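You operate a simulated robot arm through the tools that you are given. There is no shell and no other tool. Be economical: measure what you need, move in short steps, check, and stop when the job is done.

Carry out the task below with a simulated robot arm. There is one attempt and no reset: what you move stays moved.

## Task
Put things in order on the mending end of the counter. At the end: the red webbing tab stands where the brown wooden clothes brush stood; the brown wooden clothes brush stands on top of the clear empty glass jar; the yellow webbing tab stands on top of the blue ice block; the black sink plug stands where the red webbing tab stood; whatever was shut is shut again. Leave all else as you found it, and nothing knocked over.

The check looks at the end state, three seconds after you hand in, the way a careful person would. Anything else that was tipped, shoved, dropped, spilled or broken makes it a failure.

## Robot
A 6-joint arm with a two-finger parallel gripper, fixed in place. Base frame: the origin is at the foot of the arm, x ahead of it, y to its left, z up; the work surface is at about z = 90. Readings come in cm, rad, newtons and seconds.
With the tool pointing down near the work surface it reaches from about 36 to 76 cm from the base axis. Its first joint turns from -1.152 to 1.152 rad. Payload 2.45 kg.
The TCP is the grasp point between the finger pads, 2.4 cm short of the fingertips. In the tool frame z runs along the fingers and y along their closing line. The gripper opens to 6.8 cm. The fingers are 1.7 cm wide and 1 cm thick; the gripper's body (4 by 7 cm) begins 4.1 cm behind the TCP.
Orientation is that of the tool frame in the base frame, as a unit quaternion [x, y, z, w]. With the fingers straight down and closing along the base's y, the tool's x points along the base's -x, its y along +y and its z along -z.

## Interface
- The arm moves only by the tool move_arm. Its argument "series" is a list of rows, each an object (a shift or turn left out is 0, a gripper value left out holds the last) with "xyz": the shift along the tool's x, y, z in m, a list of three; "dr": the turn, a rotation vector about the tool's x, y, z in rad, a list of three; "gripper": the opening, from 0 (shut) to 1 (fully open). In form: [{"xyz": [tx, ty, tz], "dr": [wx, wy, wz], "gripper": gripper}, ...]. A call has 1 to 8 rows; each row is the pose to reach, as a shift and turn from the pose commanded when the call began, along the tool's axes at that moment. Rows are played at 5 a second. More than 5 cm and 0.15 rad between two rows, or a gripper value outside its range, and nothing of the call is played. A pose out of reach is approached as far as the arm can. The call stops where the force on the tool passes 40 N (or 10 N more than at its start, if that is more) or the arm is blocked; 0.2 s more then pass. The fingers move at their own pace (about 10.8 cm/s each) and stop on an object; they squeeze with about 35 N. The grip force told is the motor's: it shows also when the fingers shut on nothing. Time passes only in rows, and 0.2 s behind the last, so rows that repeat a pose let the fingers close. It gives the time, the measured TCP pose, the force on the tool (base axes), the opening and the grip force at its end, in the units of the frame above (readings bear some noise), with the torque about the TCP (base axes, N m) and any sound that the robot's microphone picked up, and new pictures: "show" is both (left out), scene, wrist or none.
- Cameras (640 x 400 px; columns grow to the right, rows downward): "scene" is fixed at [16.41, 41.88, 145.35]; the picture's right is [-0.73, -0.69, 0.00], its down [-0.46, 0.48, -0.75] and it looks along [0.51, -0.54, -0.66] (base axes); focal length 241 px, centre (320, 200). "wrist" rides on the gripper at [8.4, 1.1, -7.5] in the tool frame; the picture's right is [-0.13, 0.99, 0.00], its down [-0.60, -0.08, -0.79] and it looks along [-0.79, -0.10, 0.61] (tool axes); focal length 251 px, centre (320, 200).
- locate(camera, pixels): for up to 12 pixels [column, row] of the newest picture of that camera ("zoom" is the newest enlarged one), the place [x, y, z] in the base frame of the surface seen there, good to about 0.3 cm. It takes no simulated time.
- close_up(camera, box): a new picture of the part [left, top, right, bottom] of that camera's present view, enlarged. It takes no simulated time.
- sign_off(): hands the job in; it is judged then, once.

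Go step by step. Measure first, check grasps and placings, and put right what went wrong. The budget is 80 turns and 200 pictures, counting those below and the enlarged ones. Unless the task says otherwise, let go and move clear before handing in, and close with one line.

The tools are called after ">>>" as a command line: name --argument value ..., lists and objects as JSON in quotes. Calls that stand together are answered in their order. move_arm: Moves the arm, as the interface text tells. Its arguments: {"type":"object","properties":{"series":{"type":"array","items":{"type":"object","properties":{"xyz":{"type":"array","items":{"type":"number"}},"dr":{"type":"array","items":{"type":"number"}},"gripper":{"type":"number"}}}},"show":{"type":"string","enum":["both","scene","wrist","none"]}},"required":["series"]} The other tools are called the same way: locate (camera, pixels) gives the place of the surface under pixels of a picture; close_up (camera, box) takes an enlarged picture of a part of a camera's view; sign_off () hands the job in.

At the start:

```text
clock: 0.0
ee_pos: [50.0, 5.58, 125.64]
tool_rot: [0.001, 1.0, 0.0, -0.001]
ft_force: [0.2, 0.3, -0.3]
wrist_torque: [0.02, 0.04, -0.03]
grip_width: 6.81
gripper_force: 0.1
```

scene: 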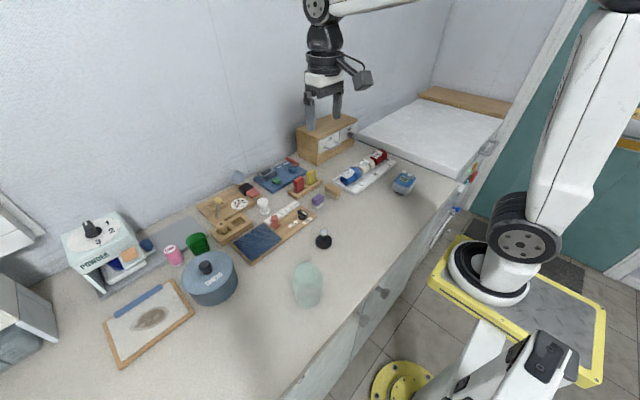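
wrist: 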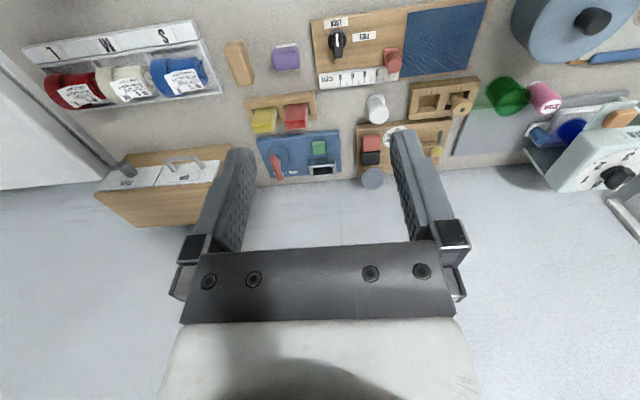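

The overview shows a cluttered counter with small items near scene pixels (230-410, 160-260). I'll enlarge several parts to identify the objects.

>>> close_up --camera "scene" --box '[190, 150, 350, 250]'

>>> close_up --camera "scene" --box '[280, 110, 440, 210]'

>>> close_up --camera "wrist" --box '[220, 0, 460, 190]'

>>> close_up --camera "scene" --box '[50, 200, 350, 388]'

```text
4.00 times, centred on (270, 200) of scene
```

zoom: 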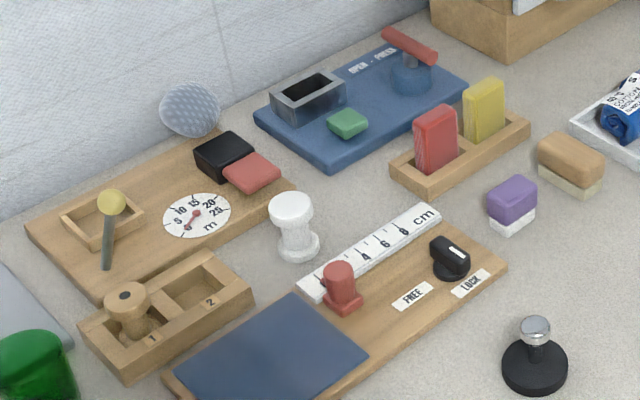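

```text
4.00 times, centred on (360, 160) of scene
```

zoom: 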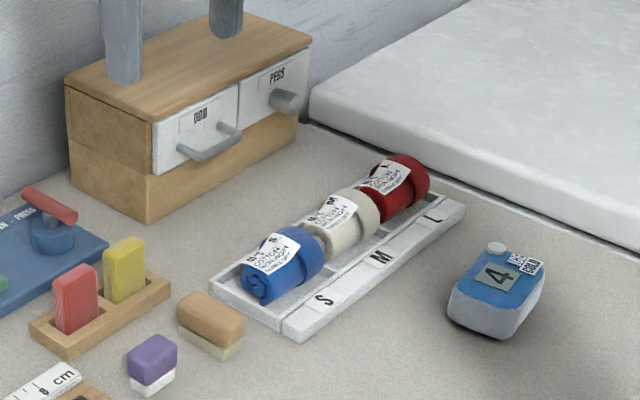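

```text
2.11 times, centred on (340, 95) of wrist
```

zoom: 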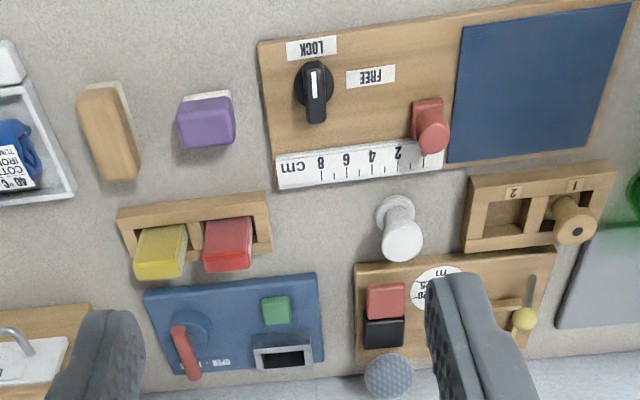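

```text
2.13 times, centred on (200, 294) of scene
```

zoom: 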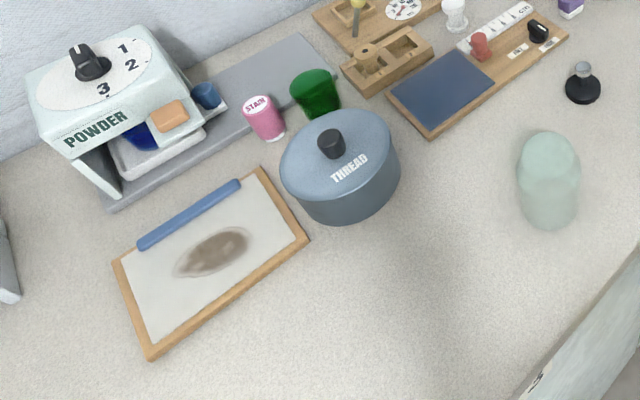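

I need a closer look at the blue "4" object (403,182), the glass jar (307,285) and the plug.

>>> close_up --camera "scene" --box '[379, 162, 427, 202]'

>>> close_up --camera "scene" --box '[270, 220, 366, 320]'

>>> close_up --camera "scene" --box '[400, 120, 520, 260]'

>>> close_up --camera "scene" --box '[290, 160, 354, 200]'

>>> close_up --camera "scene" --box '[0, 180, 60, 370]'

```text
10.00 times, centred on (403, 182) of scene
```

zoom: 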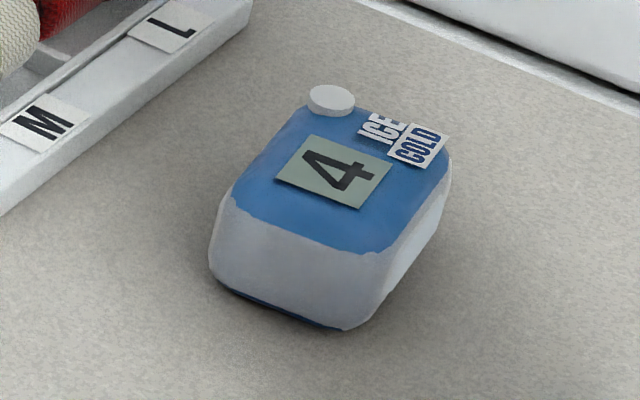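

```text
4.00 times, centred on (318, 270) of scene
```

zoom: 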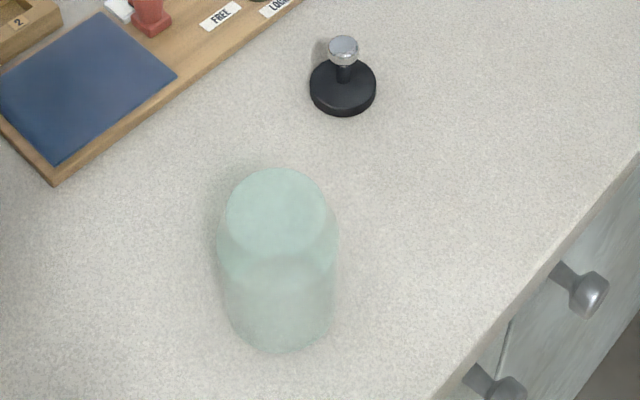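

```text
2.86 times, centred on (460, 190) of scene
```

zoom: 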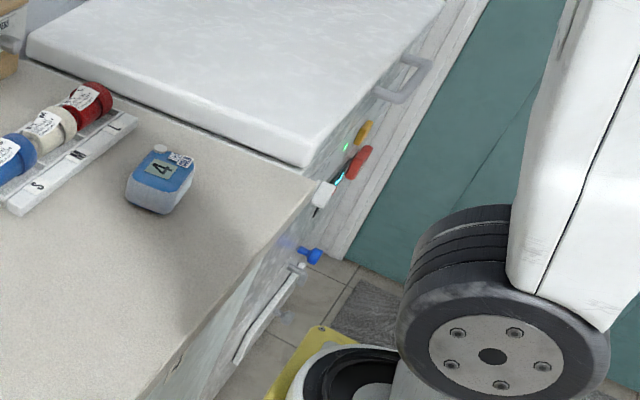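

```text
10.00 times, centred on (322, 180) of scene
```

zoom: 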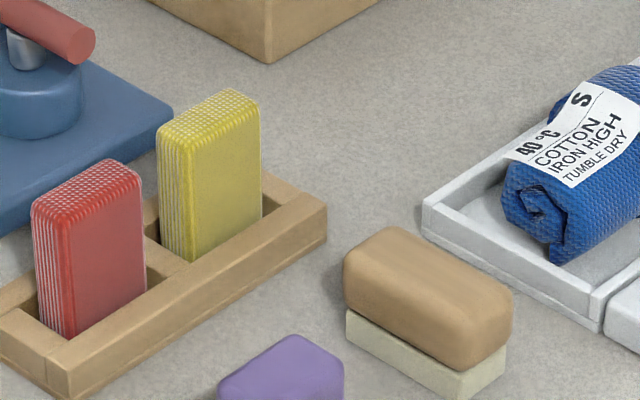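

```text
2.11 times, centred on (30, 275) of scene
```

zoom: 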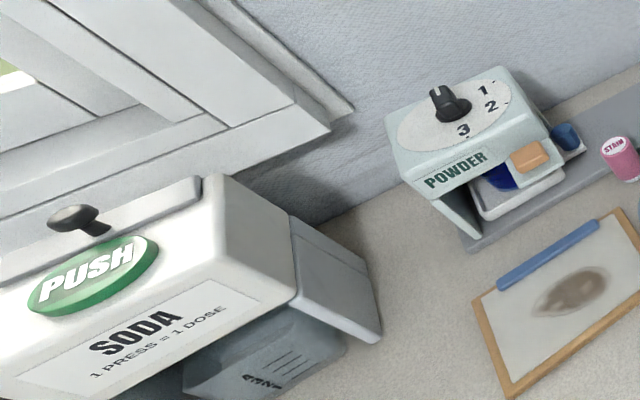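

The ice block (403,182) is in the open, the jar stands free, and the tabs sit in a two-slot holder. Now I'll measure the tabs, holder and brush.

>>> close_up --camera "scene" --box '[290, 160, 354, 200]'

>>> locate --camera "zoom" --pixels '[[75, 205], [120, 180], [48, 205], [90, 260], [185, 135], [245, 105], [210, 190], [320, 210], [60, 390], [375, 240], [500, 310], [425, 290]]'

>>> locate --camera "scene" --pixels '[[307, 270], [297, 273], [318, 270], [307, 264], [323, 233], [323, 243], [316, 243], [330, 243], [400, 182], [410, 182], [398, 187], [318, 200]]'

```text
10.00 times, centred on (322, 180) of scene
```

zoom: 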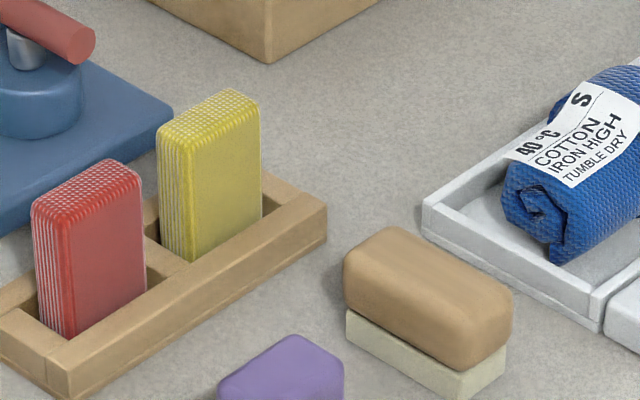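

```text
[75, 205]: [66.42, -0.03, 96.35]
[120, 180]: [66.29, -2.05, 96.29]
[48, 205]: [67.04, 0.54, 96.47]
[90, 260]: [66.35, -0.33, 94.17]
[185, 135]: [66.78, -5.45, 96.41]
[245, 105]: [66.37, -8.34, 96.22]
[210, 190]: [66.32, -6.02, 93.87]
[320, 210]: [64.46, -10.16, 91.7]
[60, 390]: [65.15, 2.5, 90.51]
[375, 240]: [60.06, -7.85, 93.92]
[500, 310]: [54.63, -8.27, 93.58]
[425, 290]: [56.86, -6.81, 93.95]
```

```text
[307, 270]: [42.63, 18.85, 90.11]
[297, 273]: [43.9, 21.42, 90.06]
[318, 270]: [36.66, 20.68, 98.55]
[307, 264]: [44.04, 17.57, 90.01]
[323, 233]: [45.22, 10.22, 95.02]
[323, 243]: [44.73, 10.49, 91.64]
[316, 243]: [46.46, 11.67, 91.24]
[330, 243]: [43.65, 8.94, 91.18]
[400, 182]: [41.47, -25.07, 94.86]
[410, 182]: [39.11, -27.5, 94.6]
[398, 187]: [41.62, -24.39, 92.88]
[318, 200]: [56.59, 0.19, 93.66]
```

Brush top is around (57,-7.5,94), tabs at about (66.5,-0.8) and (66.5,-7). I'll lower and bring the wrist camera nearer to measure the holder, brush and tabs better.

>>> move_arm --series '[{"xyz": [0.01, -0.03, 0.03]}, {"xyz": [0.02, -0.06, 0.06]}, {"xyz": [0.04, -0.086, 0.09]}, {"xyz": [0.04, -0.086, 0.09]}]' --show "wrist"

>>> close_up --camera "wrist" --box '[220, 60, 420, 185]'

```text
clock: 1.0
ee_pos: [45.98, -3.13, 116.41]
tool_rot: [0.0, 1.0, 0.0, 0.0]
ft_force: [0.2, 0.7, 0.6]
wrist_torque: [-0.01, -0.03, -0.03]
grip_width: 6.8
gripper_force: 0.1
```

wrist: 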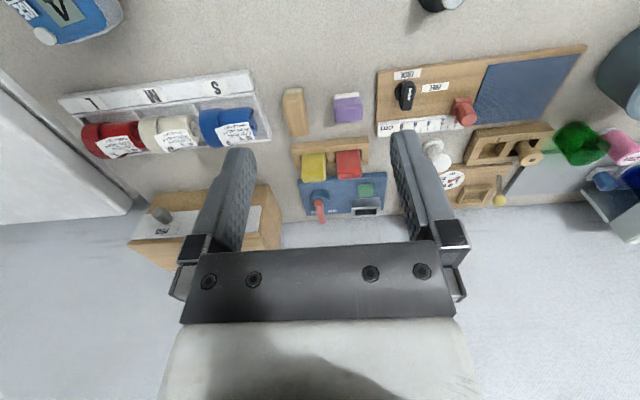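

```text
3.20 times, centred on (320, 122) of wrist
```

zoom: 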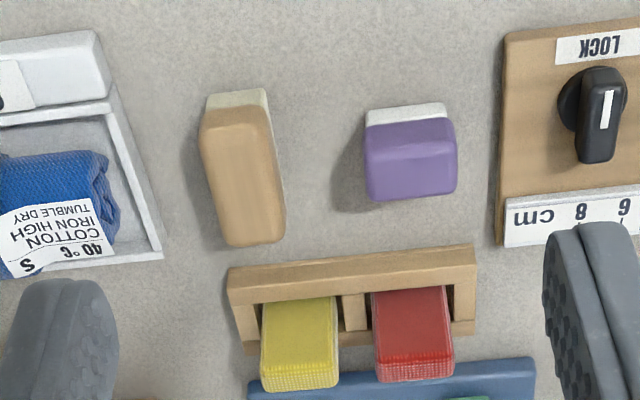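

The zoom shows brush, holder and both tabs clearly; I'll locate corners.

>>> locate --camera "zoom" --pixels '[[207, 135], [266, 118], [222, 236], [280, 225], [207, 100], [266, 94], [266, 372], [335, 368], [380, 365], [450, 358], [232, 280], [472, 255]]'

>>> locate --camera "zoom" --pixels '[[266, 386], [335, 385], [383, 380], [451, 375], [370, 125], [450, 118], [163, 255], [115, 100], [250, 345], [465, 330], [365, 310], [462, 295]]'

```text
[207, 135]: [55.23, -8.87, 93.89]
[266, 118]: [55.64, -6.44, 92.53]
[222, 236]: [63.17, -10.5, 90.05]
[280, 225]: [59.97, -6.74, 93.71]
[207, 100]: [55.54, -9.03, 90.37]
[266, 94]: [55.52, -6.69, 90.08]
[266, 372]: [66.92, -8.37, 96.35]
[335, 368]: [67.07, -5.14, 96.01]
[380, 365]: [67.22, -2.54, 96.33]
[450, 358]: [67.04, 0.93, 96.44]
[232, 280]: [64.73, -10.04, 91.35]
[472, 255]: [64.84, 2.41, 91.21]
```

```text
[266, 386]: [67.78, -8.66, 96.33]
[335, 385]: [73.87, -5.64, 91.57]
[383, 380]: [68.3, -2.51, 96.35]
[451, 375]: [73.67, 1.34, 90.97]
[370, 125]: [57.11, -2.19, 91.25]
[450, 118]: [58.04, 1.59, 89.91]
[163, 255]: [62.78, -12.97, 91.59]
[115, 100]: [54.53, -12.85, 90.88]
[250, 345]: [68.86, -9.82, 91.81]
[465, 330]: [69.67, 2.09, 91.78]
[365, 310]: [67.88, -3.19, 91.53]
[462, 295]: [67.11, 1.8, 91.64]
```

Brush spans x≈54.8–60.5, y≈-9.1…-6.5, top 94; the holder rim is at 91.7. I'll go over the brush with a narrowed gripper (tray at y=-13, purple at y=-2).

>>> move_arm --series '[{"xyz": [-0.025, -0.01, 0.03], "gripper": 0.75}, {"xyz": [-0.05, -0.02, 0.065]}, {"xyz": [-0.075, -0.03, 0.1]}, {"xyz": [-0.1, -0.04, 0.13]}, {"xyz": [-0.116, -0.048, 0.166]}, {"xyz": [-0.116, -0.048, 0.166]}]'

```text
clock: 2.4
ee_pos: [57.64, -7.92, 99.76]
tool_rot: [0.0, 1.0, 0.0, 0.0]
ft_force: [-0.1, -1.1, 0.4]
wrist_torque: [0.02, 0.01, 0.02]
grip_width: 5.08
gripper_force: 0.1
```

scene: 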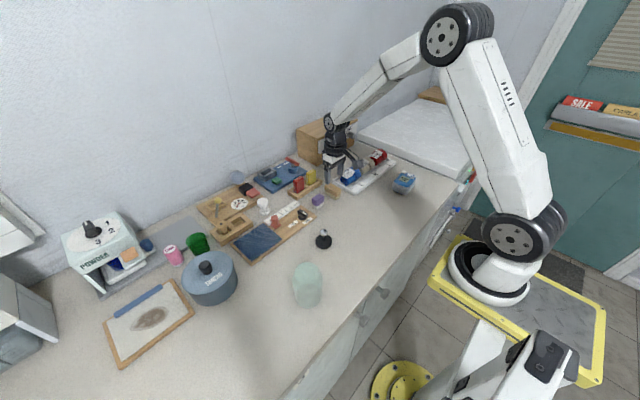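
wrist: 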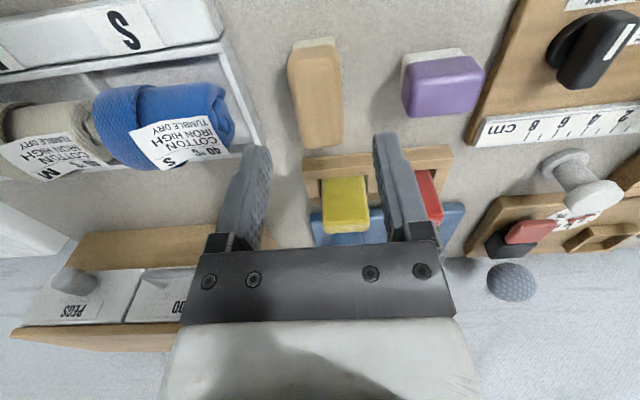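

>>> locate --camera "wrist" --pixels '[[291, 62], [337, 58], [300, 140], [340, 135], [316, 100], [318, 55], [322, 140], [342, 100], [294, 100], [262, 130], [405, 95]]'

>>> close_up --camera "scene" --box '[300, 140, 380, 205]'

```text
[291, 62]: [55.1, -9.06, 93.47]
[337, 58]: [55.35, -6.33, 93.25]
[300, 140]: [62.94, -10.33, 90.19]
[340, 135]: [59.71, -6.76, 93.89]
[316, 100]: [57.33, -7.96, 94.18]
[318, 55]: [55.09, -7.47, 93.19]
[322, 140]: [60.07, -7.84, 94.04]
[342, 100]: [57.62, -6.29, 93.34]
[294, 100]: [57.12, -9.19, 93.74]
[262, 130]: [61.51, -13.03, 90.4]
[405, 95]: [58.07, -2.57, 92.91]
```

```text
6.15 times, centred on (340, 172) of scene
```

zoom: 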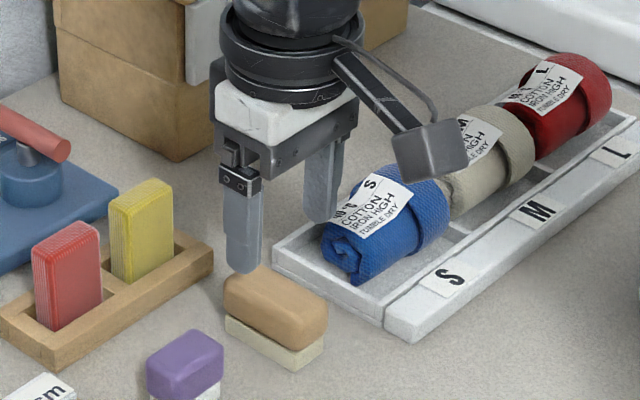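

Brush centre ≈(57.65,-7.8), with a slight yaw of about -0.07 rad. I'll descend with that yaw and close.

>>> move_arm --series '[{"xyz": [0, 0.001, 0.03], "dr": [0, 0, 0.07], "gripper": 0.75}, {"xyz": [0, 0.001, 0.055], "dr": [0, 0, 0.07]}, {"xyz": [0, 0.001, 0.069], "dr": [0, 0, 0.07]}, {"xyz": [0, 0.001, 0.069], "dr": [0, 0, 0.07], "gripper": 0.2}, {"xyz": [0, 0.001, 0.069], "dr": [0, 0, 0.07], "gripper": 0.2}, {"xyz": [0, 0.001, 0.069], "dr": [0, 0, 0.07], "gripper": 0.2}]' --show "both"

```text
clock: 3.8
ee_pos: [57.64, -7.79, 92.87]
tool_rot: [0.036, 0.999, 0.001, 0.0]
ft_force: [0.2, 0.5, -0.2]
wrist_torque: [-0.03, 0.01, -0.02]
grip_width: 2.93
gripper_force: 35.0
```

scene: 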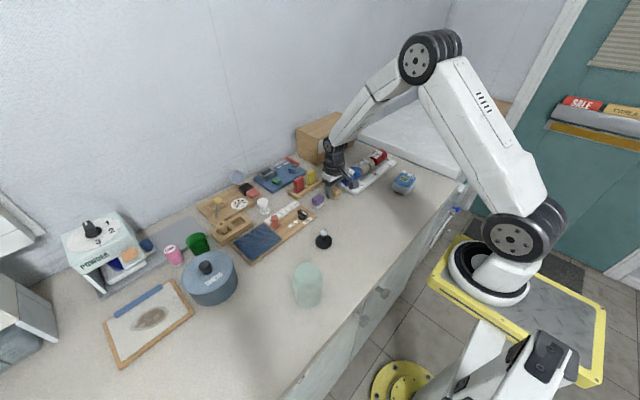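
wrist: 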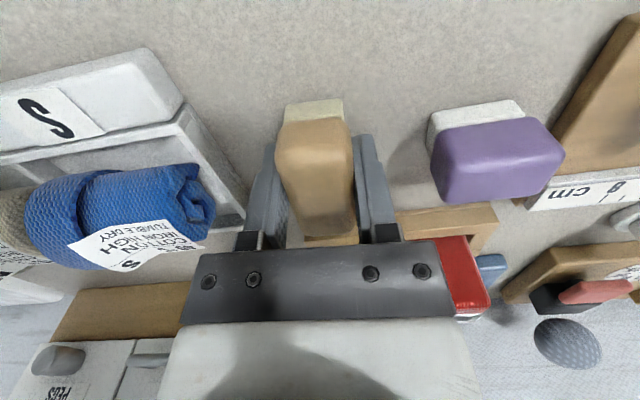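

Grip is firm at 2.93 cm. I'll lift straight up and turn the tool toward the jar so the wrist camera will look along +y.

>>> move_arm --series '[{"xyz": [0, 0, 0.045]}, {"xyz": [0, 0, 0.09]}, {"xyz": [0, 0, 0.135], "dr": [0, 0, -0.14]}, {"xyz": [0, 0, 0.18], "dr": [0, 0, -0.28]}, {"xyz": [0, 0, 0.2], "dr": [0, 0, -0.42]}, {"xyz": [0, 0, 0.2], "dr": [0, 0, -0.56]}, {"xyz": [0, 0, 0.2], "dr": [0, 0, -0.7]}, {"xyz": [0, 0, 0.2], "dr": [0, 0, -0.84]}]' --show "none"

```text
clock: 4.1
ee_pos: [58.19, -7.92, 92.6]
tool_rot: [0.035, 0.999, -0.001, 0.005]
ft_force: [0.2, 0.7, 3.0]
wrist_torque: [-0.01, -0.09, 0.0]
grip_width: 2.96
gripper_force: 34.6
stopped in row 1: the force on the tool passed its limit (the readings are from after the stop); the commanded pose is now the measured one
```

I sent z the wrong way and pressed onto the counter; it stopped immediately. Tool -z is up, so I'll lift correctly and check.

>>> move_arm --series '[{"xyz": [0, 0, -0.015]}, {"xyz": [0, 0, -0.04]}, {"xyz": [0, 0, -0.07]}, {"xyz": [0, 0, -0.07]}]'

>>> close_up --camera "scene" --box '[300, 140, 380, 205]'

```text
clock: 5.1
ee_pos: [58.04, -7.97, 99.31]
tool_rot: [0.035, 0.999, -0.002, 0.005]
ft_force: [-0.2, -0.3, -0.2]
wrist_torque: [0.02, 0.01, -0.02]
grip_width: 2.94
gripper_force: 34.8
```

scene: 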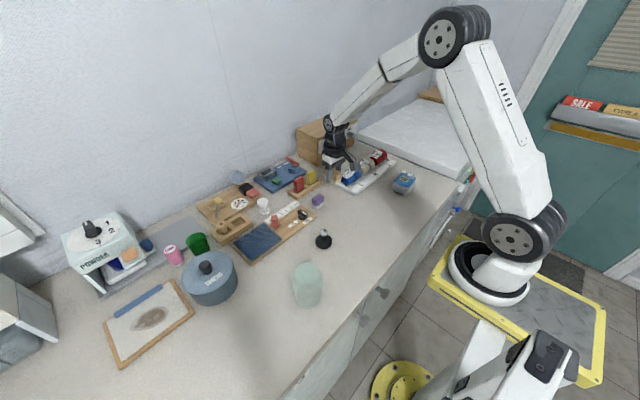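
wrist: 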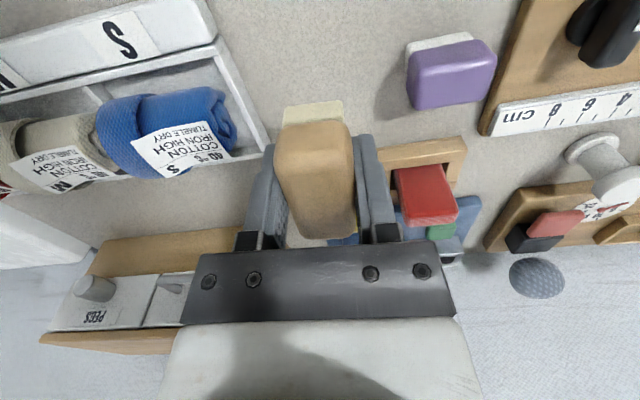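

```text
6.15 times, centred on (340, 172) of scene
```

zoom: 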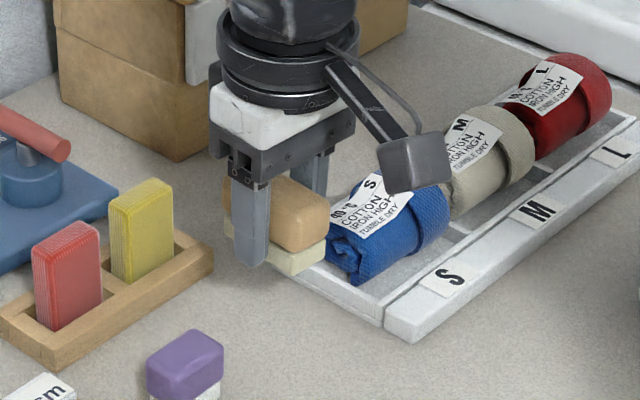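

Brush is held cleanly with nothing else disturbed. Lifting to ~115 and turning.

>>> move_arm --series '[{"xyz": [0, 0, -0.045]}, {"xyz": [0, 0, -0.09], "dr": [0, 0, -0.14]}, {"xyz": [0, 0, -0.13], "dr": [0, 0, -0.28]}, {"xyz": [0, 0, -0.16], "dr": [0, 0, -0.42]}, {"xyz": [0, 0, -0.16], "dr": [0, 0, -0.56]}, {"xyz": [0, 0, -0.16], "dr": [0, 0, -0.7]}, {"xyz": [0, 0, -0.16], "dr": [0, 0, -0.84]}, {"xyz": [0, 0, -0.16], "dr": [0, 0, -0.98]}]' --show "none"

>>> move_arm --series '[{"dr": [0, 0, -0.14]}, {"dr": [0, 0, -0.28]}, {"dr": [0, 0, -0.42]}, {"dr": [0, 0, -0.56]}, {"dr": [0, 0, -0.66]}, {"dr": [0, 0, -0.66]}]' --show "wrist"

```text
clock: 6.9
ee_pos: [57.95, -7.82, 115.57]
tool_rot: [-0.441, 0.898, -0.003, 0.005]
ft_force: [-0.2, -0.5, -1.1]
wrist_torque: [0.03, 0.0, 0.01]
grip_width: 2.94
gripper_force: 35.1
```

```text
clock: 8.3
ee_pos: [57.86, -7.86, 115.58]
tool_rot: [0.708, -0.706, 0.004, -0.004]
ft_force: [-0.3, -0.2, -0.1]
wrist_torque: [-0.01, -0.04, 0.01]
grip_width: 2.98
gripper_force: 35.0
```

wrist: 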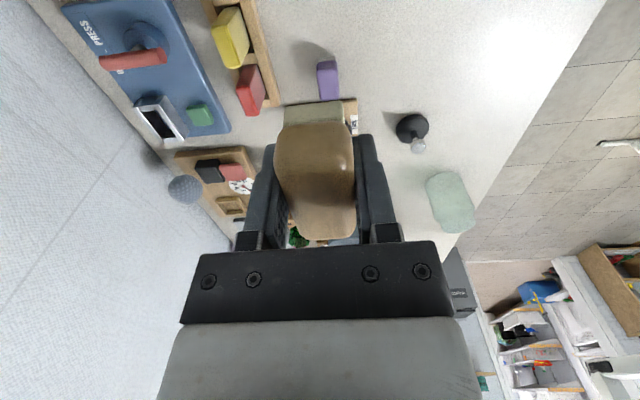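

The camera now looks along +y, with the jar at (450,200) and plug at (412,127). I'll move toward the jar to measure it.

>>> move_arm --series '[{"xyz": [-0.02, 0.04, 0]}, {"xyz": [-0.04, 0.08, 0]}, {"xyz": [-0.06, 0.12, 0]}, {"xyz": [-0.08, 0.16, 0]}, {"xyz": [-0.1, 0.195, 0]}, {"xyz": [-0.1, 0.195, 0]}]' --show "wrist"

>>> close_up --camera "wrist" --box '[270, 20, 430, 220]'

```text
clock: 9.7
ee_pos: [38.29, 2.12, 115.36]
tool_rot: [-0.707, 0.707, -0.004, 0.003]
ft_force: [0.1, -0.6, -0.2]
wrist_torque: [-0.01, 0.02, 0.01]
grip_width: 2.96
gripper_force: 35.0
```

wrist: 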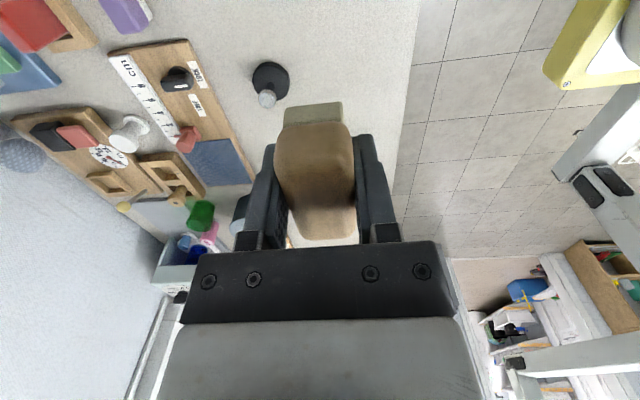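

```text
2.00 times, centred on (350, 120) of wrist
```

zoom: 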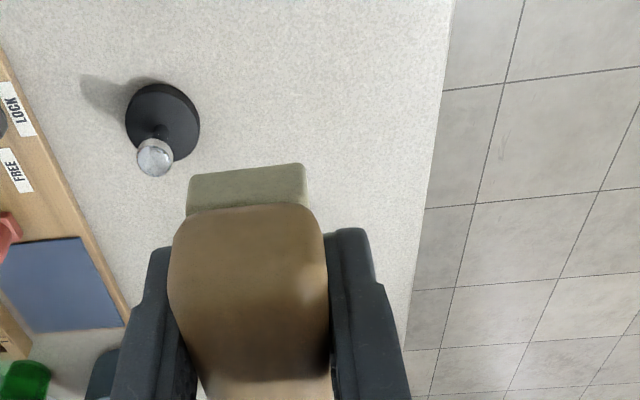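

The held brush hides the jar. I'll shift +x so the jar appears to its right.

>>> move_arm --series '[{"xyz": [-0.02, -0.04, 0]}, {"xyz": [-0.04, -0.08, 0]}, {"xyz": [-0.05, -0.125, 0]}, {"xyz": [-0.05, -0.125, 0]}]' --show "wrist"

>>> close_up --camera "wrist" --box '[370, 80, 530, 280]'

```text
clock: 10.7
ee_pos: [50.81, 7.13, 115.4]
tool_rot: [-0.707, 0.707, -0.004, 0.003]
ft_force: [0.7, 0.0, -0.8]
wrist_torque: [0.0, 0.0, 0.0]
grip_width: 2.94
gripper_force: 35.0
```

wrist: 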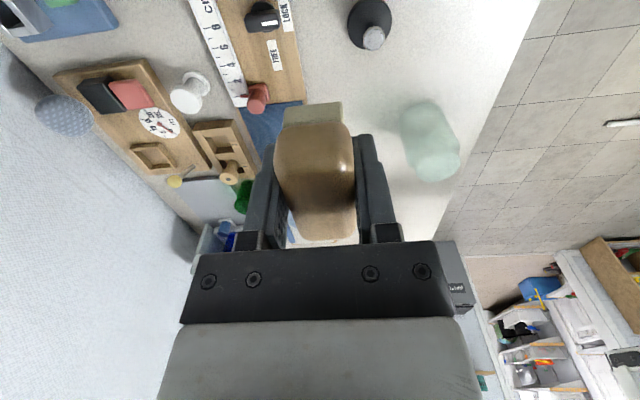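

```text
2.00 times, centred on (450, 180) of wrist
```

zoom: 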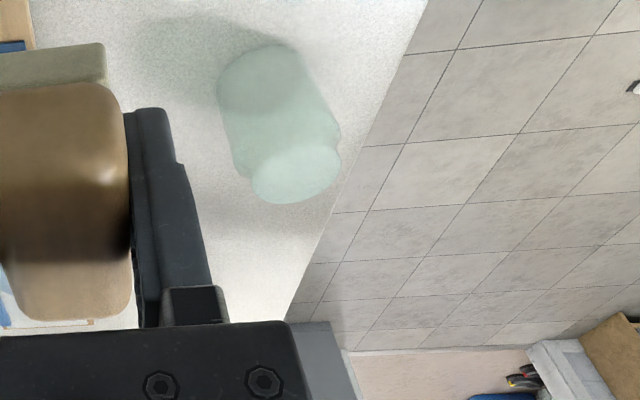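

Triangulating the jar top disk (wrist (438,166), scene (307,271)) gives centre ≈(37.6, 23.3, 100.0), diameter ≈5.5 cm. I'll measure the held brush's near end and bottom, and view it from the scene camera.

>>> locate --camera "wrist" --pixels '[[310, 104], [310, 108], [310, 120], [310, 127], [290, 115], [338, 112], [315, 180], [435, 160], [445, 165], [430, 105], [457, 150]]'

>>> close_up --camera "scene" --box '[240, 140, 368, 220]'

```text
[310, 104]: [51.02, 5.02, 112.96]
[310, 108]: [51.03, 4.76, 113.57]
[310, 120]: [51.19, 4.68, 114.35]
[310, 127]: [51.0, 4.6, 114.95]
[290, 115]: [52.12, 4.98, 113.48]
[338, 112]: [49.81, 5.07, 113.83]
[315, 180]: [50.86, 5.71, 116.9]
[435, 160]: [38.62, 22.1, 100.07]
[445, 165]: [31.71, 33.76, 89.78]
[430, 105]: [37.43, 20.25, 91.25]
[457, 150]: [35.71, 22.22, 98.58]
```

```text
5.00 times, centred on (304, 180) of scene
```

zoom: 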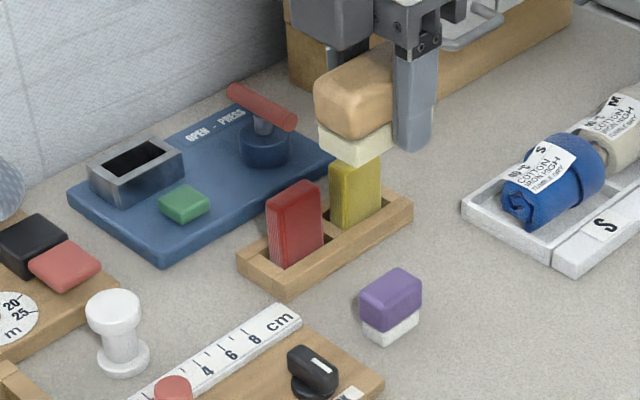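

>>> locate --camera "zoom" --pixels '[[320, 95], [350, 105], [325, 140], [350, 160], [355, 150], [380, 155], [385, 120]]'

```text
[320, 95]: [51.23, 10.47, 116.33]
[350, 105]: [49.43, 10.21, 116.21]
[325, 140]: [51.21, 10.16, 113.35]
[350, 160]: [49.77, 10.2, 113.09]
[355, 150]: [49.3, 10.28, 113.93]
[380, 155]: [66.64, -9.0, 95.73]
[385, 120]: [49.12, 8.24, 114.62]
```

Brush centre sits +0.35 cm in y from the TCP, bottom 2.6 below it. Moving to above the jar with a small tilt correction.

>>> move_arm --series '[{"xyz": [-0.032, 0.027, 0], "dr": [-0.01, 0, 0]}, {"xyz": [-0.064, 0.054, 0], "dr": [-0.01, 0, 0]}, {"xyz": [-0.096, 0.081, 0.02], "dr": [-0.01, 0, 0]}, {"xyz": [-0.128, 0.108, 0.04], "dr": [-0.01, 0, 0]}, {"xyz": [-0.158, 0.132, 0.06], "dr": [-0.01, 0, 0]}, {"xyz": [-0.158, 0.132, 0.08], "dr": [-0.01, 0, 0]}, {"xyz": [-0.158, 0.132, 0.08], "dr": [-0.01, 0, 0]}]'

>>> close_up --camera "scene" --box '[240, 210, 368, 310]'

```text
clock: 12.3
ee_pos: [37.6, 22.78, 107.31]
tool_rot: [0.707, -0.707, 0.001, 0.001]
ft_force: [-0.4, 0.1, -1.3]
wrist_torque: [-0.05, 0.04, 0.03]
grip_width: 2.94
gripper_force: 35.3
```

scene: 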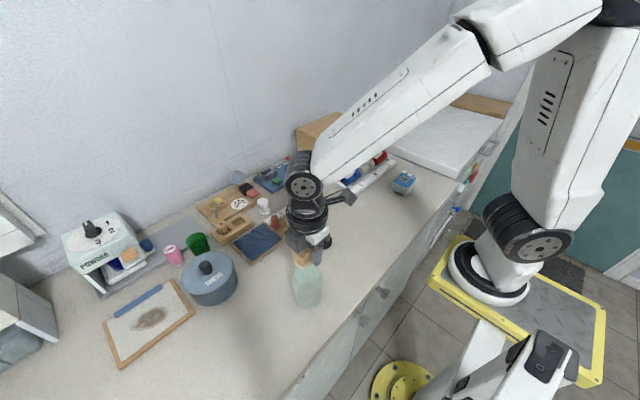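
wrist: 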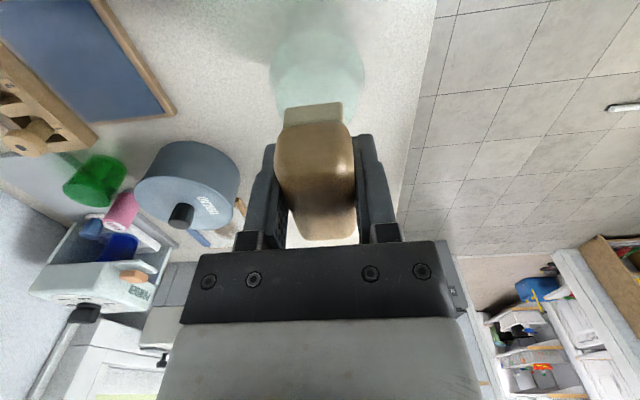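

```text
4.00 times, centred on (304, 260) of scene
```

zoom: 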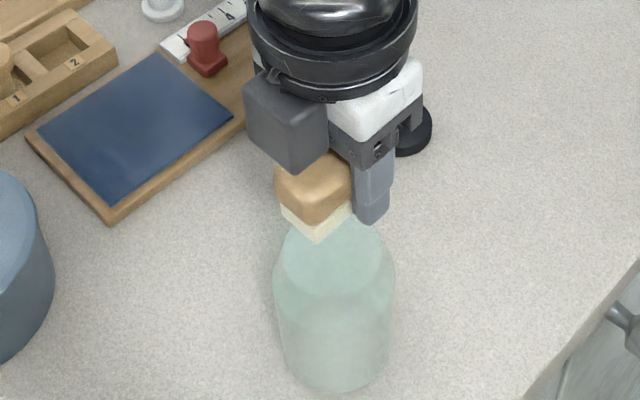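

Aligned above the jar. Descend to just above its top and check.

>>> move_arm --series '[{"xyz": [-0.002, 0, 0.02]}, {"xyz": [-0.002, 0, 0.038]}, {"xyz": [-0.002, 0, 0.038]}]' --show "none"

>>> close_up --camera "scene" --box '[270, 230, 350, 310]'

>>> close_up --camera "wrist" --box '[240, 10, 400, 250]'

```text
clock: 13.1
ee_pos: [37.68, 23.2, 103.52]
tool_rot: [0.707, -0.707, 0.0, 0.0]
ft_force: [-0.4, -0.4, -1.7]
wrist_torque: [0.0, 0.01, -0.04]
grip_width: 2.93
gripper_force: 34.9
```

```text
5.00 times, centred on (310, 270) of scene
```

zoom: 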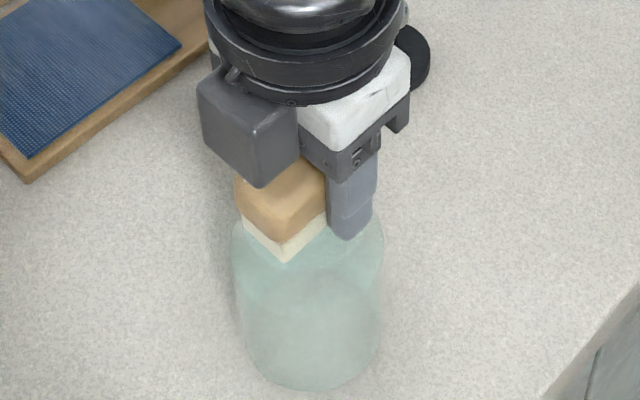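

```text
1.67 times, centred on (320, 130) of wrist
```

zoom: 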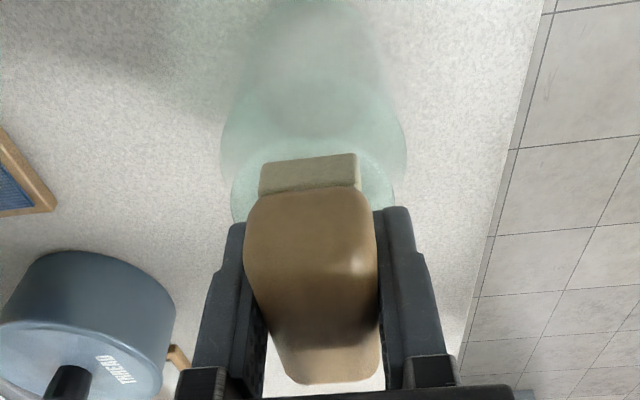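

>>> close_up --camera "wrist" --box '[275, 50, 375, 115]'

>>> locate --camera "zoom" --pixels '[[320, 390], [270, 330], [400, 320], [320, 300], [320, 280], [320, 250], [320, 220], [250, 300], [480, 300], [200, 330], [520, 320], [320, 150]]'

```text
6.15 times, centred on (325, 82) of wrist
```

zoom: 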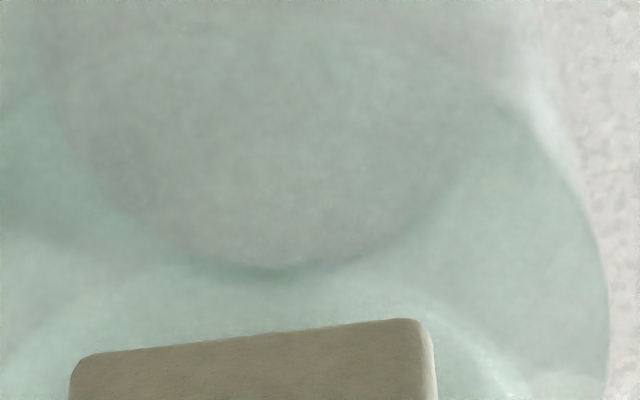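

```text
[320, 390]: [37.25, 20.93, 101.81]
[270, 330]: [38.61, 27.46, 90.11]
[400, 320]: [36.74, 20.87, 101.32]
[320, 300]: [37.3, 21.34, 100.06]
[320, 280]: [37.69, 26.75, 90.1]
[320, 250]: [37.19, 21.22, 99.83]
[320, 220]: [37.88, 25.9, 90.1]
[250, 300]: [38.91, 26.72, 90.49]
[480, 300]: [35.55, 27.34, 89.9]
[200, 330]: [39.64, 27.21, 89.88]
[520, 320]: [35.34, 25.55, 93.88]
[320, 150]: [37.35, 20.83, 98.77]
```

The near rim arc suggests the brush is ~0.4 cm too far in +y. Shift it back and descend in small steps to contact.

>>> move_arm --series '[{"xyz": [0.004, 0, 0]}, {"xyz": [0.004, 0, 0.003]}, {"xyz": [0.004, 0, 0.006]}, {"xyz": [0.004, 0, 0.006]}]' --show "none"

>>> close_up --camera "wrist" --box '[275, 50, 375, 115]'

```text
clock: 14.1
ee_pos: [37.64, 22.59, 102.8]
tool_rot: [-0.707, 0.707, -0.001, 0.0]
ft_force: [-0.8, -0.2, -0.9]
wrist_torque: [0.0, 0.01, 0.01]
grip_width: 2.93
gripper_force: 35.2
```

```text
6.15 times, centred on (325, 82) of wrist
```

zoom: 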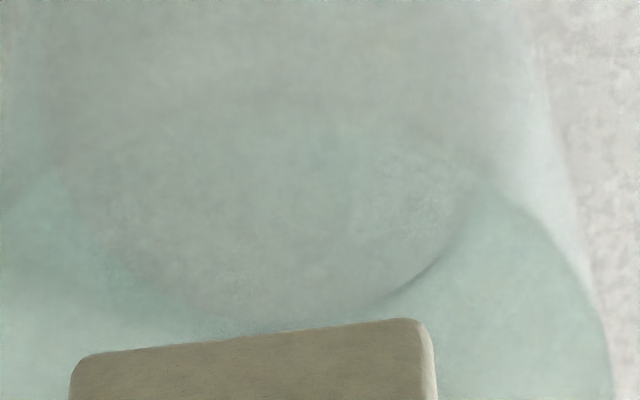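

No contact yet at 102.8. Continue in small steps.

>>> move_arm --series '[{"xyz": [0, 0, 0.001]}, {"xyz": [0, 0, 0.002]}, {"xyz": [0, 0, 0.002]}]' --show "none"

>>> close_up --camera "scene" --box '[280, 240, 340, 290]'

```text
clock: 14.9
ee_pos: [37.66, 22.62, 102.59]
tool_rot: [-0.707, 0.707, -0.001, 0.0]
ft_force: [-0.4, 0.4, 0.1]
wrist_torque: [-0.02, 0.05, 0.03]
grip_width: 2.94
gripper_force: 34.9
```

```text
8.00 times, centred on (310, 265) of scene
```

zoom: 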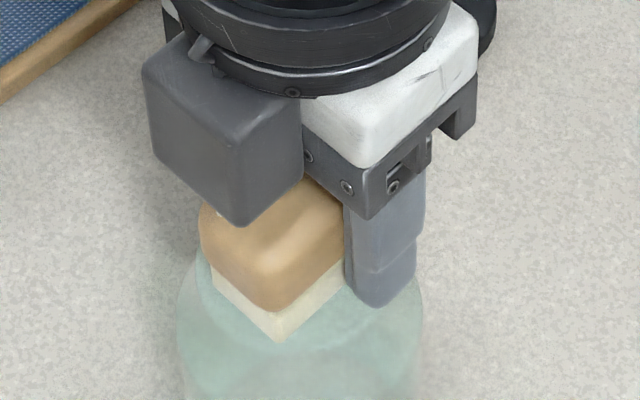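

Brush is well within the top disk; still no contact. Keep stepping.

>>> move_arm --series '[{"xyz": [0, 0, 0.001]}, {"xyz": [0, 0, 0.002]}, {"xyz": [0, 0, 0.003]}, {"xyz": [0, 0, 0.003]}]' --show "none"

```text
clock: 15.9
ee_pos: [37.74, 22.54, 102.54]
tool_rot: [-0.707, 0.707, -0.002, 0.002]
ft_force: [-4.6, -4.4, 26.7]
wrist_torque: [0.47, 0.18, 0.06]
grip_width: 2.94
gripper_force: 35.1
```

Contact at ~102.55 (27 N). Back off 2 mm to relax, then open slowly.

>>> move_arm --series '[{"xyz": [0, 0, -0.001]}, {"xyz": [0, 0, -0.002]}, {"xyz": [0, 0, -0.002]}]' --show "none"

```text
clock: 16.7
ee_pos: [37.7, 22.65, 102.5]
tool_rot: [0.707, -0.707, 0.001, 0.002]
ft_force: [1.1, 0.9, 2.3]
wrist_torque: [0.14, -0.09, -0.02]
grip_width: 2.96
gripper_force: 34.6
```

>>> move_arm --series '[{"xyz": [0, 0, 0], "gripper": 0.5}, {"xyz": [0, 0, 0], "gripper": 0.6}, {"xyz": [0, 0, 0], "gripper": 0.7}, {"xyz": [0, 0, 0], "gripper": 0.7}]' --show "wrist"

>>> close_up --camera "scene" --box '[280, 240, 340, 290]'

```text
clock: 17.7
ee_pos: [37.76, 22.72, 102.57]
tool_rot: [-0.707, 0.707, -0.001, 0.0]
ft_force: [-0.2, -0.3, -0.9]
wrist_torque: [0.01, 0.03, 0.0]
grip_width: 4.75
gripper_force: 0.1
```

wrist: 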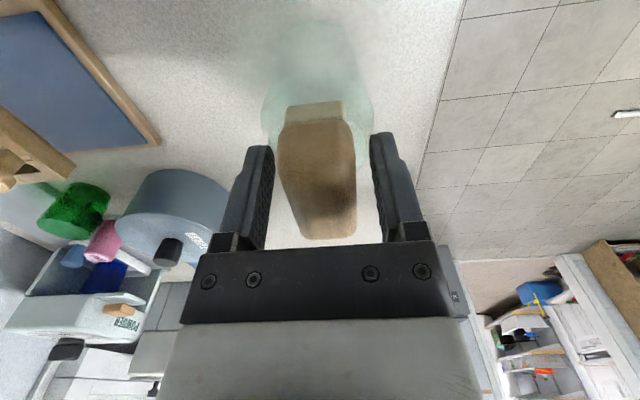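

```text
8.00 times, centred on (310, 265) of scene
```

zoom: 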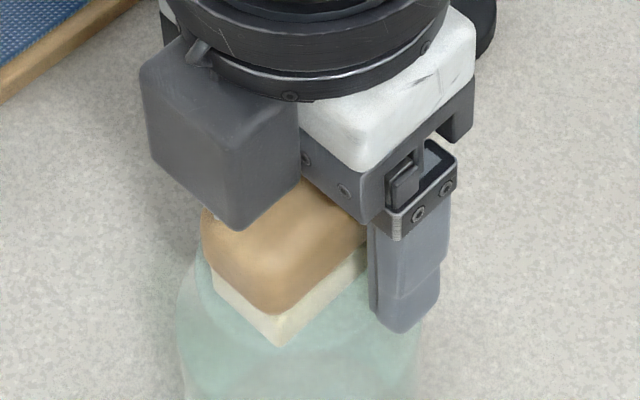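

Brush rests stably. Retreat straight up and then sideways.

>>> move_arm --series '[{"xyz": [0, 0, -0.03]}, {"xyz": [0, 0, -0.07]}, {"xyz": [0, 0, -0.11]}, {"xyz": [0.04, -0.03, -0.11], "gripper": 1}, {"xyz": [0.08, -0.06, -0.11]}, {"xyz": [0.12, -0.09, -0.11]}, {"xyz": [0.16, -0.12, -0.11]}, {"xyz": [0.16, -0.12, -0.11]}]'

>>> close_up --camera "scene" --box '[270, 220, 350, 320]'

```text
clock: 19.5
ee_pos: [49.96, 6.95, 113.54]
tool_rot: [-0.707, 0.707, -0.001, -0.001]
ft_force: [-0.8, 0.6, -0.2]
wrist_torque: [0.0, -0.06, 0.0]
grip_width: 6.78
gripper_force: 0.0
```

scene: 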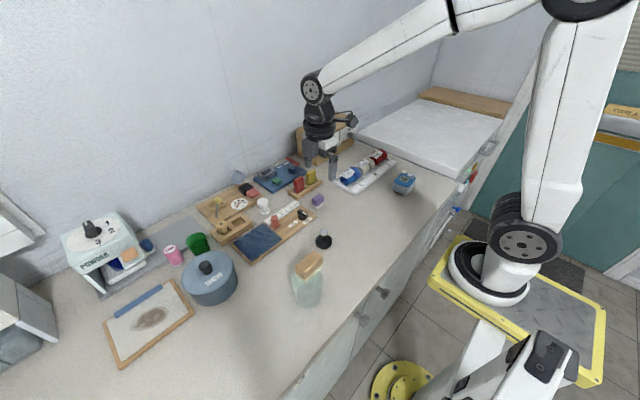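
wrist: 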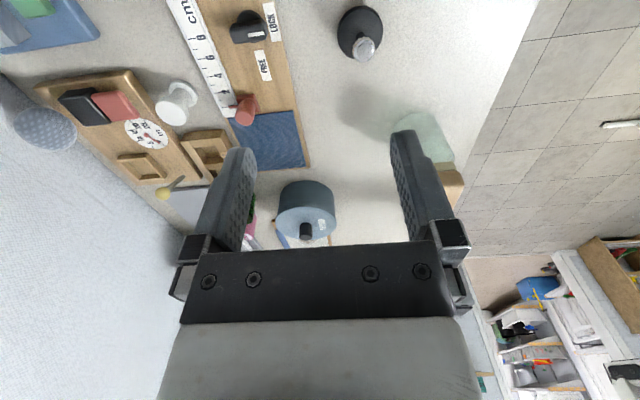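

```text
4.00 times, centred on (310, 270) of scene
```

zoom: 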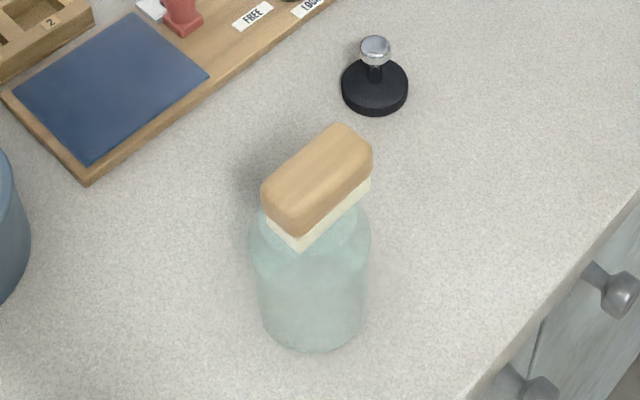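

Brush sits neatly on the jar. Next: red tab; move above it at ~(67.3,-0.8).

>>> move_arm --series '[{"xyz": [0.015, -0.035, 0], "gripper": 0.65}, {"xyz": [0.03, -0.07, 0.01]}, {"xyz": [0.045, -0.105, 0.02]}, {"xyz": [0.06, -0.14, 0.04]}, {"xyz": [0.0775, -0.173, 0.06]}, {"xyz": [0.0775, -0.173, 0.075]}, {"xyz": [0.0775, -0.173, 0.075]}]'

>>> close_up --camera "scene" --box '[270, 140, 350, 200]'

```text
clock: 21.1
ee_pos: [67.15, -0.9, 106.03]
tool_rot: [-0.707, 0.708, 0.0, 0.0]
ft_force: [0.9, 1.0, -0.2]
wrist_torque: [0.01, 0.02, -0.01]
grip_width: 4.44
gripper_force: 0.0
```

scene: 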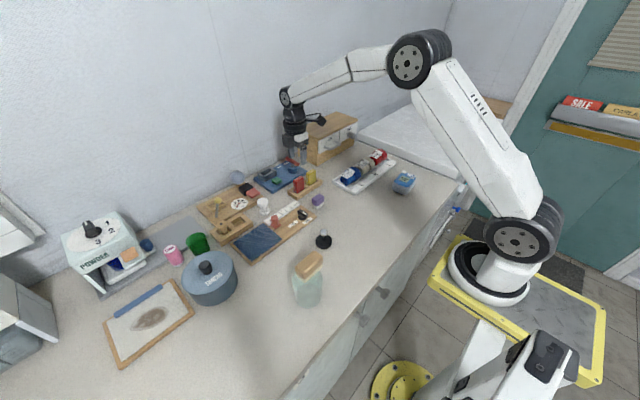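
wrist: 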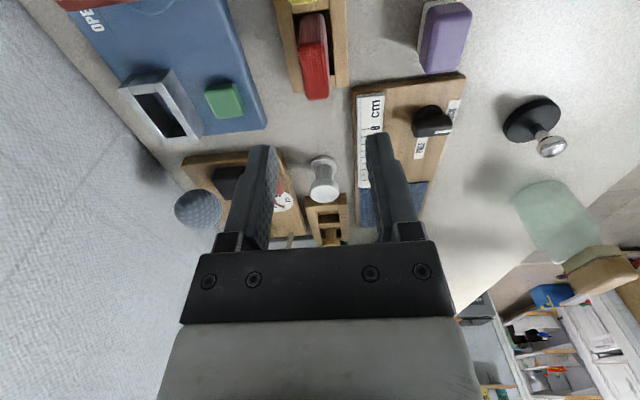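

```text
6.67 times, centred on (310, 170) of scene
```

zoom: 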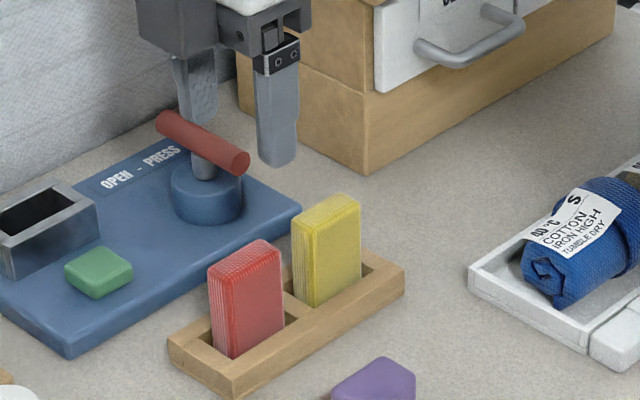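

>>> close_up --camera "wrist" --box '[230, 0, 390, 100]'

>>> locate --camera "zoom" --pixels '[[275, 300], [295, 390], [375, 385], [320, 390], [395, 380], [385, 250], [390, 180], [205, 130], [470, 330], [265, 150], [290, 360], [440, 200]]'

>>> locate --camera "wrist" --pixels '[[305, 70], [312, 90], [325, 85], [318, 98], [303, 30], [322, 30], [310, 55], [265, 125], [225, 85], [240, 60], [335, 85], [300, 90]]'

```text
4.00 times, centred on (310, 50) of wrist
```

zoom: 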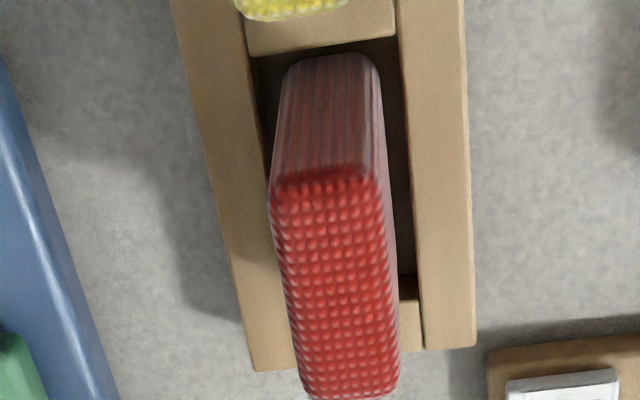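

```text
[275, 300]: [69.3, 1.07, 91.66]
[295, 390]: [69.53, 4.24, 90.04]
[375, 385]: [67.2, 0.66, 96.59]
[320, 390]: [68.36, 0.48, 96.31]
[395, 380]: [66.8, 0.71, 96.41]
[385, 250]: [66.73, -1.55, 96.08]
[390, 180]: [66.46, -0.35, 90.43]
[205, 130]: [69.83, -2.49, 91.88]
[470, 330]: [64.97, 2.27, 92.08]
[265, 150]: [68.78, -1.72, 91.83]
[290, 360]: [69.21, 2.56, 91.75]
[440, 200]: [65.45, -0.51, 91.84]
```

```text
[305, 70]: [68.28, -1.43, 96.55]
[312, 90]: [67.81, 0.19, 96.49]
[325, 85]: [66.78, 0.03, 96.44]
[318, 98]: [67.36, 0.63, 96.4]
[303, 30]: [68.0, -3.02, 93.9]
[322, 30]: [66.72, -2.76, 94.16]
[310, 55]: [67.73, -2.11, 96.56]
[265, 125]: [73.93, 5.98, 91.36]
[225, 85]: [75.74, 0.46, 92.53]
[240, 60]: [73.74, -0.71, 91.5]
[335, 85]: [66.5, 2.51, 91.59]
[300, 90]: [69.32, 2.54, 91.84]
```

Red tab is x 66.5–68.5, y -2.4…0.8, top 96.4; holder rims at 91.8 with a slot ~3×4.5 cm. Descend to TCP z≈94.7 and grip along x.

>>> move_arm --series '[{"xyz": [-0.001, -0.003, 0.04]}, {"xyz": [-0.001, -0.003, 0.08]}, {"xyz": [-0.001, -0.003, 0.1]}, {"xyz": [-0.001, -0.003, 0.113]}, {"xyz": [-0.001, -0.003, 0.113]}]' --show "wrist"

>>> close_up --camera "scene" --box '[270, 150, 334, 200]'

```text
clock: 22.3
ee_pos: [67.21, -1.02, 94.81]
tool_rot: [-0.707, 0.707, -0.001, 0.0]
ft_force: [-0.1, -0.9, -0.1]
wrist_torque: [0.01, 0.02, 0.02]
grip_width: 4.41
gripper_force: 0.0
```

wrist: 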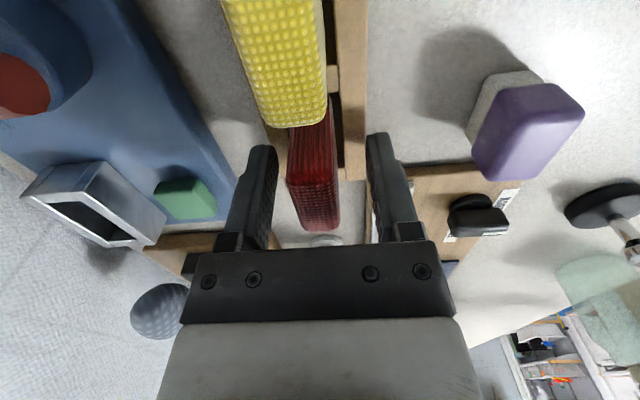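

```text
8.00 times, centred on (302, 175) of scene
```

zoom: 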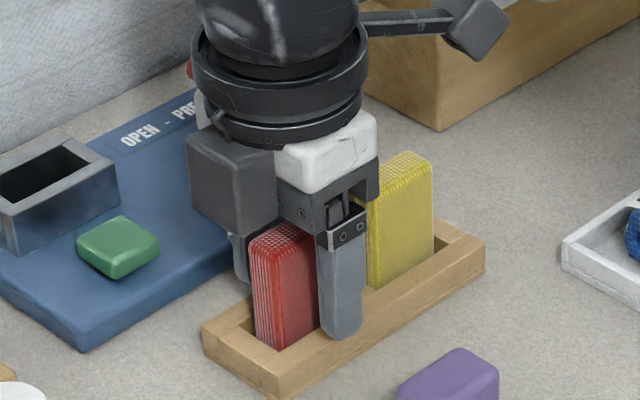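

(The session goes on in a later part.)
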